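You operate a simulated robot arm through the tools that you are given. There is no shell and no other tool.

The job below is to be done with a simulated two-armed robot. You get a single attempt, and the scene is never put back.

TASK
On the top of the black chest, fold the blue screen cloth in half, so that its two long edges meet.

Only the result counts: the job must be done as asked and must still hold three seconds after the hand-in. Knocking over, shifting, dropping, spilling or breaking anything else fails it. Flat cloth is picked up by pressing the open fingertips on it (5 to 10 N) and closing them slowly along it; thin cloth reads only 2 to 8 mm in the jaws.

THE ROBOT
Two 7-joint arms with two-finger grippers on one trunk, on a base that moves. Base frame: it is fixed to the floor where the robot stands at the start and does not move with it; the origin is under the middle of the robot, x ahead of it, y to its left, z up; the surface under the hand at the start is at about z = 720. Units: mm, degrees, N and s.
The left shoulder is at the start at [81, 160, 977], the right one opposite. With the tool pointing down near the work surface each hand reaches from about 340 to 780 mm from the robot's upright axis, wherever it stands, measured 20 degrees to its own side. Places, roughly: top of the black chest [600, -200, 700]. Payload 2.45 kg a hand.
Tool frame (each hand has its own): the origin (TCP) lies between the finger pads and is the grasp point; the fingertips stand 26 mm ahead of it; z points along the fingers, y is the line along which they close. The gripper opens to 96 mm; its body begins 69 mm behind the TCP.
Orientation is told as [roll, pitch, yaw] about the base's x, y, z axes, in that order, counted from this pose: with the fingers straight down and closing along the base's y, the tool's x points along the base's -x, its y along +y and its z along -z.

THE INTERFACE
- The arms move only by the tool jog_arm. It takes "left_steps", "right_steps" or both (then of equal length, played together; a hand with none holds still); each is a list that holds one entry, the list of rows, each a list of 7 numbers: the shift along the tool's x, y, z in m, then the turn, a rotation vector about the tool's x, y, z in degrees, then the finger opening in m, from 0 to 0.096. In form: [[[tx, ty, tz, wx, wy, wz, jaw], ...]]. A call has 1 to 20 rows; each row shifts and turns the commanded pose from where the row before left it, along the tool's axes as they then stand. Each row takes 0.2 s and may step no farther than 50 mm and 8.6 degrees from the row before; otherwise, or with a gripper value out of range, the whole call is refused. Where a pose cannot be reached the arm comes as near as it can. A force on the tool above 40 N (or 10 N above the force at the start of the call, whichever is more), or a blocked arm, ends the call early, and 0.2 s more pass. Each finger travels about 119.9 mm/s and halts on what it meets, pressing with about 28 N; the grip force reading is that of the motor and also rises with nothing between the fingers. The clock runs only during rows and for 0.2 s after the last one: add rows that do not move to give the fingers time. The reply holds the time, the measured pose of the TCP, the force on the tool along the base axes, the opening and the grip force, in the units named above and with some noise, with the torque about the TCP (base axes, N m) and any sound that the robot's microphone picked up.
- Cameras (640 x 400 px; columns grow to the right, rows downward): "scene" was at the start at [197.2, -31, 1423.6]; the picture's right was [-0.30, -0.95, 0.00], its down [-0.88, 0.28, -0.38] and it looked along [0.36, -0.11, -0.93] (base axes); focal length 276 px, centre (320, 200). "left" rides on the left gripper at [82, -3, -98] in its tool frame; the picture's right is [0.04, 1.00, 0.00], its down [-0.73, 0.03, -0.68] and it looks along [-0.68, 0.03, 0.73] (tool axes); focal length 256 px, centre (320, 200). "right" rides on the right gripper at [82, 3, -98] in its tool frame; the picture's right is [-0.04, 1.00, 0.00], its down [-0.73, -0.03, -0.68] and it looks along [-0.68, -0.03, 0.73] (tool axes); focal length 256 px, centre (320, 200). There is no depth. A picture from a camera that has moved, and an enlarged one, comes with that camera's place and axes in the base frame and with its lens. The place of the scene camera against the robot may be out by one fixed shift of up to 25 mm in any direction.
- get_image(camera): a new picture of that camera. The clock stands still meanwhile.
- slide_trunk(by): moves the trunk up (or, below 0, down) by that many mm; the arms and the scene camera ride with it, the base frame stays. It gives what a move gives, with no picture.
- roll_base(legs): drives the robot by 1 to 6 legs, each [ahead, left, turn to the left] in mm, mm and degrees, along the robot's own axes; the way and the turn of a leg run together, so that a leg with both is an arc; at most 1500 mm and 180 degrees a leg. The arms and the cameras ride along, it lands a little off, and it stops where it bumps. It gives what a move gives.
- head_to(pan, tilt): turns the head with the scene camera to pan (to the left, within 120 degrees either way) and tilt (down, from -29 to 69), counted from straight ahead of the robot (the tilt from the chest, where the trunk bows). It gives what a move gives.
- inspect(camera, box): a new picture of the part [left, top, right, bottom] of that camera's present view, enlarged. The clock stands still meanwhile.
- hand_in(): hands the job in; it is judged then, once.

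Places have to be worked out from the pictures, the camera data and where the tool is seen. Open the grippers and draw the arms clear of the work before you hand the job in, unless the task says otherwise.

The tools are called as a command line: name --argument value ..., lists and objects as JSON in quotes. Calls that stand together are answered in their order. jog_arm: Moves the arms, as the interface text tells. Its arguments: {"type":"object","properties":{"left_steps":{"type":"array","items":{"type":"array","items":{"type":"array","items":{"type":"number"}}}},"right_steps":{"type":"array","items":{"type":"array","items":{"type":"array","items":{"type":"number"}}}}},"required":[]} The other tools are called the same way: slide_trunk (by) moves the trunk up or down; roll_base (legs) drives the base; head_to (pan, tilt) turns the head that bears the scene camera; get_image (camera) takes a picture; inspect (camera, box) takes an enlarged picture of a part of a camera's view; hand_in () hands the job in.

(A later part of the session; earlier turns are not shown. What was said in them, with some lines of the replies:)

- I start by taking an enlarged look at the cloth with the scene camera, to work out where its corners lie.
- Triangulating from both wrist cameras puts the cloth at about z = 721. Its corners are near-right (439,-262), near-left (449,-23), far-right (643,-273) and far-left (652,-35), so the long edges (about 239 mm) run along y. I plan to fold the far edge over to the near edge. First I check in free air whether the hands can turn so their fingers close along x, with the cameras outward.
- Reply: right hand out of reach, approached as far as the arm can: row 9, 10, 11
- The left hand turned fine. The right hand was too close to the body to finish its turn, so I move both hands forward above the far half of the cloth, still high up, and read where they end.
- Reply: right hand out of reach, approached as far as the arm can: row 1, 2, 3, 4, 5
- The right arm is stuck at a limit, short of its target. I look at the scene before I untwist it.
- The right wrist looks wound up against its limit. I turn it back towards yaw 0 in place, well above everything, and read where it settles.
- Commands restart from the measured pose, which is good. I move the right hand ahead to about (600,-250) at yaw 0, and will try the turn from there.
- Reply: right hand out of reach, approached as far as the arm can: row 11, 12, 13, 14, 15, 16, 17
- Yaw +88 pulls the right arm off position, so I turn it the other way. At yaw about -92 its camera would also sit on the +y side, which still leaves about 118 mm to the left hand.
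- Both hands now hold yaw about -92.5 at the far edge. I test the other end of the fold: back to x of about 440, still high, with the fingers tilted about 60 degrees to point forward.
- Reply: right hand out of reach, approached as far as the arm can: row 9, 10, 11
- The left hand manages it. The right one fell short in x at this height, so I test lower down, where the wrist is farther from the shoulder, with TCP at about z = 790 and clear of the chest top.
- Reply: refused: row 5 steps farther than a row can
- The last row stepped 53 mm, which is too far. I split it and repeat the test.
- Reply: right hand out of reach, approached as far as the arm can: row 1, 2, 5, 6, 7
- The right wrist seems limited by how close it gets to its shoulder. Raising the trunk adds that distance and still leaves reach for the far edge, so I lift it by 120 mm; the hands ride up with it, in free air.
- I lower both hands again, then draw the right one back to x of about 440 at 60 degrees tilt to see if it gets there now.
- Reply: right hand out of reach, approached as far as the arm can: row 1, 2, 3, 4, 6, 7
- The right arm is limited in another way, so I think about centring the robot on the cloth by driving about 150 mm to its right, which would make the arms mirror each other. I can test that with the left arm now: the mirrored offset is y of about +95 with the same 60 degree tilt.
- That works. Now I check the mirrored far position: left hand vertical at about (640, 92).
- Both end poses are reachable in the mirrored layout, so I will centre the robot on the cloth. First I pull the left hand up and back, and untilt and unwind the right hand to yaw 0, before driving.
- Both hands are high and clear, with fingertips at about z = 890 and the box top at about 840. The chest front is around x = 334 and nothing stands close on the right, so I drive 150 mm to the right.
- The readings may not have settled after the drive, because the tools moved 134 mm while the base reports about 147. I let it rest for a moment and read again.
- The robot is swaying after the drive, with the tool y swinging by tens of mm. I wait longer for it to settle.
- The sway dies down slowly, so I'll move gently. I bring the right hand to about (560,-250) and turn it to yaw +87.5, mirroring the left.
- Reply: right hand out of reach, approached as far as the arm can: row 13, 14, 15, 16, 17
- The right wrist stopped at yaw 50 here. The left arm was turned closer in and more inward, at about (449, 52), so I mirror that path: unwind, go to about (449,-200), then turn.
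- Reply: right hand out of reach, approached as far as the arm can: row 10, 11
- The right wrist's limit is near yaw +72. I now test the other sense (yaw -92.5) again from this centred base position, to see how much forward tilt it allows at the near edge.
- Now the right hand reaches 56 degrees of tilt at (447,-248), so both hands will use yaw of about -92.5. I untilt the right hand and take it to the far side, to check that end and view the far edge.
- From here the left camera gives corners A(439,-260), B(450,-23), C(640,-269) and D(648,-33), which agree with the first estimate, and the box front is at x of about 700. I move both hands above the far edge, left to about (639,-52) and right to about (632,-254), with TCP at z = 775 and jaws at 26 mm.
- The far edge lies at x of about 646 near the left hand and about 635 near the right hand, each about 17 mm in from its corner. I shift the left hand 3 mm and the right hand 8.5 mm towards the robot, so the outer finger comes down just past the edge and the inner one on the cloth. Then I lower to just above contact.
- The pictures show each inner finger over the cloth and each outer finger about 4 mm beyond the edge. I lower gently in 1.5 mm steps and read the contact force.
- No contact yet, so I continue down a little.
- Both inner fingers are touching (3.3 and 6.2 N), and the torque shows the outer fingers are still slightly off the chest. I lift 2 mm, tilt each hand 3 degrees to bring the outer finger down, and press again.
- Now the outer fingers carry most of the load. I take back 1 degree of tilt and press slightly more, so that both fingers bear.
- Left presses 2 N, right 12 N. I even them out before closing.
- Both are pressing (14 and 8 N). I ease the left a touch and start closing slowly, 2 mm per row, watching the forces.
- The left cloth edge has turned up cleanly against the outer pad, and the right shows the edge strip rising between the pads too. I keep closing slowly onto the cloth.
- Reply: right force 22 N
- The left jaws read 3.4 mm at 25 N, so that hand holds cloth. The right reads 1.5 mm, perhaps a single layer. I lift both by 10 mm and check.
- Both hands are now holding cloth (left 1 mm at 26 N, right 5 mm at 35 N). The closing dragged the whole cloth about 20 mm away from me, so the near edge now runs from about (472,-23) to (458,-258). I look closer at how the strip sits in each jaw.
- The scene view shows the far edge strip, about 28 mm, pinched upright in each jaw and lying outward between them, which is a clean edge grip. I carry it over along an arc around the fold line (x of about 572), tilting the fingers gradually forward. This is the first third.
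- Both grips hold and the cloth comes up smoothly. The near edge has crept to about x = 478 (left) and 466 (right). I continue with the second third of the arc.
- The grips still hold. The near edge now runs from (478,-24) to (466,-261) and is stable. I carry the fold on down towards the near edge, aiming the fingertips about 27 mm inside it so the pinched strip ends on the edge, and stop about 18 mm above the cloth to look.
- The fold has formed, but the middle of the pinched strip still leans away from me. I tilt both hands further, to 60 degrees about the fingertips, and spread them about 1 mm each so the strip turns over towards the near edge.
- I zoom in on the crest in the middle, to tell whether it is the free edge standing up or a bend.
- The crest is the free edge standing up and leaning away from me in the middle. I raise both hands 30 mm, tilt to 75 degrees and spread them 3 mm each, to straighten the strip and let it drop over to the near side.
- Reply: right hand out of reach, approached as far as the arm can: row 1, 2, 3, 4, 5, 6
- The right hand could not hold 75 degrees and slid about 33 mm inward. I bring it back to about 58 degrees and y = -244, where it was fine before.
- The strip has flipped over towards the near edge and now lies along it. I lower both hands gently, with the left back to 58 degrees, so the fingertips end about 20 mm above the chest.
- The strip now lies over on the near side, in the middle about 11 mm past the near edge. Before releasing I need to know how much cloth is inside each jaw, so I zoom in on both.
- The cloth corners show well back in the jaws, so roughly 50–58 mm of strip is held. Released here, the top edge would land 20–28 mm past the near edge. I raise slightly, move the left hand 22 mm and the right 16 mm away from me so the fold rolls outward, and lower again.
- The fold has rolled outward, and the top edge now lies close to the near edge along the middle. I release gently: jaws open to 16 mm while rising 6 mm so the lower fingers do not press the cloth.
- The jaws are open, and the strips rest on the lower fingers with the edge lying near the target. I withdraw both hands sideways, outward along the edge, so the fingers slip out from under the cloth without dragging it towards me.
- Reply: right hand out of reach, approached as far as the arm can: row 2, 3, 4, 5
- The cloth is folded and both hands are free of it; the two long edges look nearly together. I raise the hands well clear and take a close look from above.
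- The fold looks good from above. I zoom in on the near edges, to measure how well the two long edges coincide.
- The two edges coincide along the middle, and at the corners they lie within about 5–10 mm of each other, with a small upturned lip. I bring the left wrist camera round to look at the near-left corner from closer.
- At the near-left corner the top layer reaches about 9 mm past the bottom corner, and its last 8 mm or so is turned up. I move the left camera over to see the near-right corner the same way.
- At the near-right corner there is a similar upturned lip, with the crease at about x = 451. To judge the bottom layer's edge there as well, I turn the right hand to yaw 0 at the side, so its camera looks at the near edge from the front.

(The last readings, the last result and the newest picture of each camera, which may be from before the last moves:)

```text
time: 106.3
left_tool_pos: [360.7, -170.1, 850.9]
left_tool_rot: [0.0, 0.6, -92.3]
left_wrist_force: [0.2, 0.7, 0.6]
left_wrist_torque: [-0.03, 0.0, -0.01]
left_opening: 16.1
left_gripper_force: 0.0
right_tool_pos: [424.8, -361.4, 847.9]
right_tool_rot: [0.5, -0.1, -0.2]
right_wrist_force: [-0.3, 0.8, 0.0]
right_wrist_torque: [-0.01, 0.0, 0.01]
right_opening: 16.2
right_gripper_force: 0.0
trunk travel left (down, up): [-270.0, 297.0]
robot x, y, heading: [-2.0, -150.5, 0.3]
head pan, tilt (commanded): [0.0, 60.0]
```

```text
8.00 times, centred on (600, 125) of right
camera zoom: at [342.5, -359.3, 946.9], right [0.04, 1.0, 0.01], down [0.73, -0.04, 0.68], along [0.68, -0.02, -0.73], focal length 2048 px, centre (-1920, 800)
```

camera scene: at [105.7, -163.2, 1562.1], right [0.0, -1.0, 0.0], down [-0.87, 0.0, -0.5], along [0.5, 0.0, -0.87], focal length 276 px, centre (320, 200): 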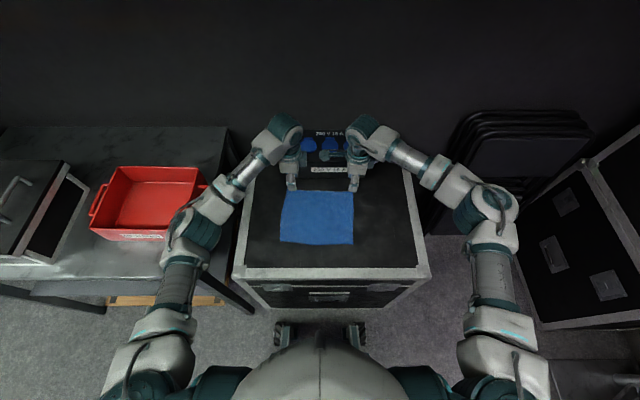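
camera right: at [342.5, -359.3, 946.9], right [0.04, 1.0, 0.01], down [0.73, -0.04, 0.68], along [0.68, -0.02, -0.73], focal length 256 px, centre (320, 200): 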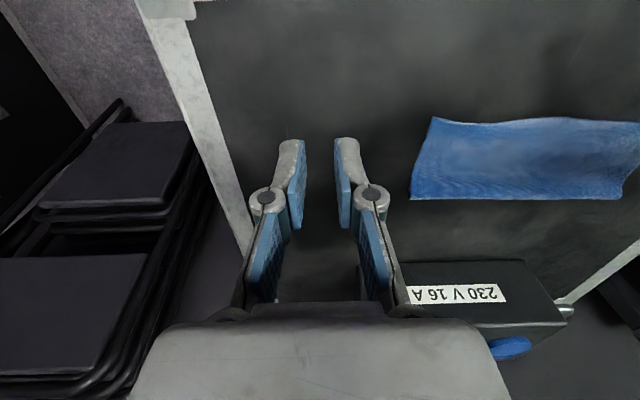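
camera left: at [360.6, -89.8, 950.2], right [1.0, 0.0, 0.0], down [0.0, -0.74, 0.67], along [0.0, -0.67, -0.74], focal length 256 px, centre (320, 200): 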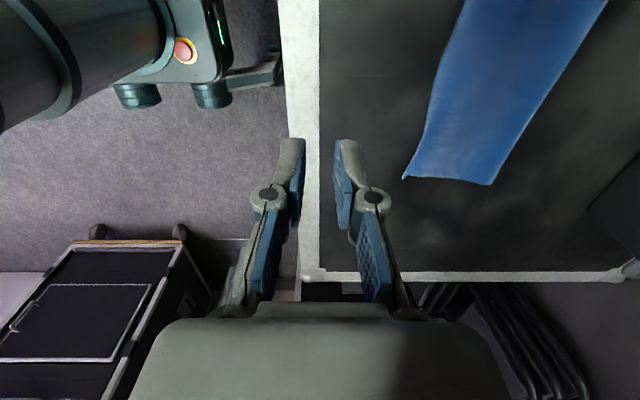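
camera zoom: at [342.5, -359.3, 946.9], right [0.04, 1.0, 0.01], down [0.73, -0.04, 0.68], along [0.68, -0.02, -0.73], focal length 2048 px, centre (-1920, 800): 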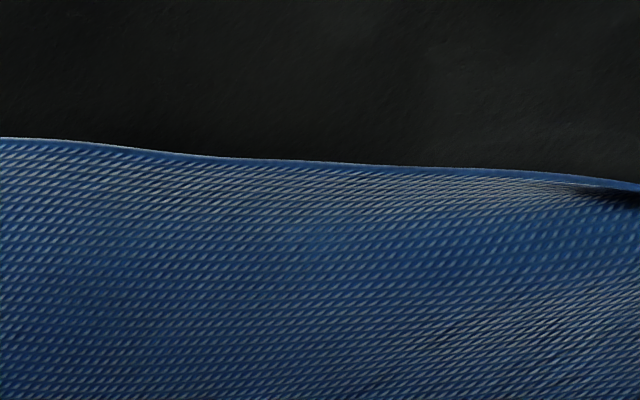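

Measured on the chest, the bottom corners are at (474,-22) and (463,-257), and the top edge's corners lie about 9 and 11 mm from them. Along the middle the edges coincide within about 5 mm, and sideways alignment is within 1 mm. That is a good fold, so I leave the cloth alone, open both grippers and draw the arms well clear.

jog_arm --left_steps '[[[0, 0, -0.015, 0, 0, 0, 0.03], [0.01, 0, -0.02, 0, 0, 0, 0.05], [0.025, 0.003, -0.02, 0, 0, 0, 0.07], [0.035, 0.005, -0.015, 0, 0, 0, 0.09], [0.035, 0.005, -0.01, 0, 0, 0, 0.09], [0.035, 0.005, 0, 0, 0, 0, 0.09], [0.035, 0.005, 0, 0, 0, 0, 0.09], [0.035, 0.005, 0, 0, 0, 0, 0.09], [0.025, 0, 0, 0, 0, 0, 0.09], [0.015, 0, 0, 0, 0, 0, 0.09], [0, 0, 0, 0, 0, 0, 0.09], [0, 0, 0, 0, 0, 0, 0.09]]]' --right_steps '[[[0, 0, -0.015, 0, 0, 0, 0.03], [0, 0, -0.02, 0, 0, 0, 0.05], [0, -0.005, -0.02, 0, 0, 0, 0.07], [0, -0.008, -0.015, 0, 0, 0, 0.09], [0, -0.008, -0.01, 0, 0, 0, 0.09], [0, -0.008, 0, 0, 0, 0, 0.09], [0, -0.005, 0, 0, 0, 0, 0.09], [0, 0, 0, 0, 0, 0, 0.09], [0, 0, 0, 0, 0, 0, 0.09], [0, 0, 0, 0, 0, 0, 0.09], [0, 0, 0, 0, 0, 0, 0.09], [0, 0, 0, 0, 0, 0, 0.09]]]'

get_image --camera "scene"

inspect --camera "scene" --box '[265, 185, 375, 255]'

```text
time: 108.9
left_tool_pos: [396.9, 81.6, 931.8]
left_tool_rot: [0.0, 0.3, -92.2]
left_wrist_force: [-0.8, 0.1, 0.2]
left_wrist_torque: [0.0, -0.02, 0.05]
left_opening: 90.0
left_gripper_force: 0.1
right_tool_pos: [426.1, -393.1, 928.0]
right_tool_rot: [0.5, -0.1, -0.2]
right_wrist_force: [-0.2, 0.1, -0.6]
right_wrist_torque: [0.0, -0.02, 0.01]
right_opening: 90.3
right_gripper_force: 0.0
trunk travel left (down, up): [-270.0, 297.0]
robot x, y, heading: [-6.1, -154.0, -0.1]
head pan, tilt (commanded): [0.0, 60.0]
```

```text
taken
camera scene: at [103.2, -162.8, 1562.2], right [0.0, -1.0, 0.0], down [-0.87, 0.0, -0.5], along [0.5, 0.0, -0.87], focal length 276 px, centre (320, 200)
```

scene: 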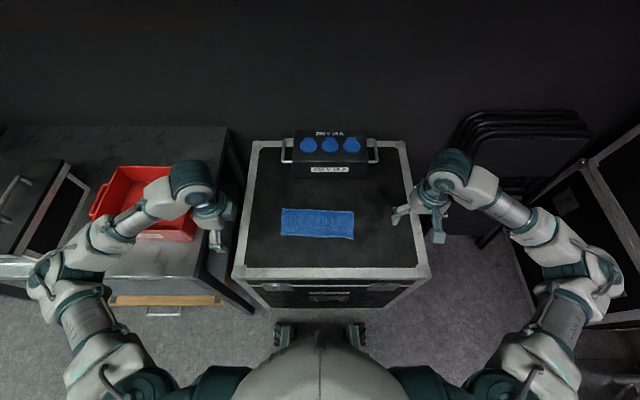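

```text
5.71 times, centred on (320, 220) of scene
camera zoom: at [103.2, -162.8, 1562.2], right [0.0, -1.0, 0.0], down [-0.87, 0.0, -0.5], along [0.5, 0.0, -0.87], focal length 1580 px, centre (320, 86)
```

zoom: 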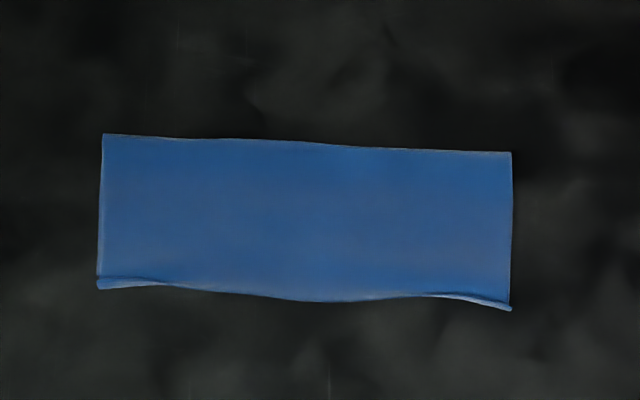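

The cloth lies folded in half on the chest and has not moved since release. Both grippers are open and clear, and the box and bin stand where they were. I hand the job in.

hand_in

```text
The job is handed in.
```

I folded the blue cloth in half on top of the black chest, with the far long edge brought over to meet the near one, and handed the job in. The reply was only "The job is handed in", so I don't know how it was judged.

- **Edges:** along the middle the two long edges match to within about 5 mm. At the near-left and near-right corners they are about 9 and 11 mm apart.
- **Corner lip:** the last 5–8 mm of the top edge is turned up at both corners. I left it, because flattening it would have pushed the top edge further past the bottom one.
- **Position:** the fold sits about 20–25 mm further from the robot than where the cloth's near half first lay, because the whole cloth slid when the fingers closed on it.
- **Surroundings:** nothing else looked moved in the last picture. Both grippers are open and clear of the cloth.
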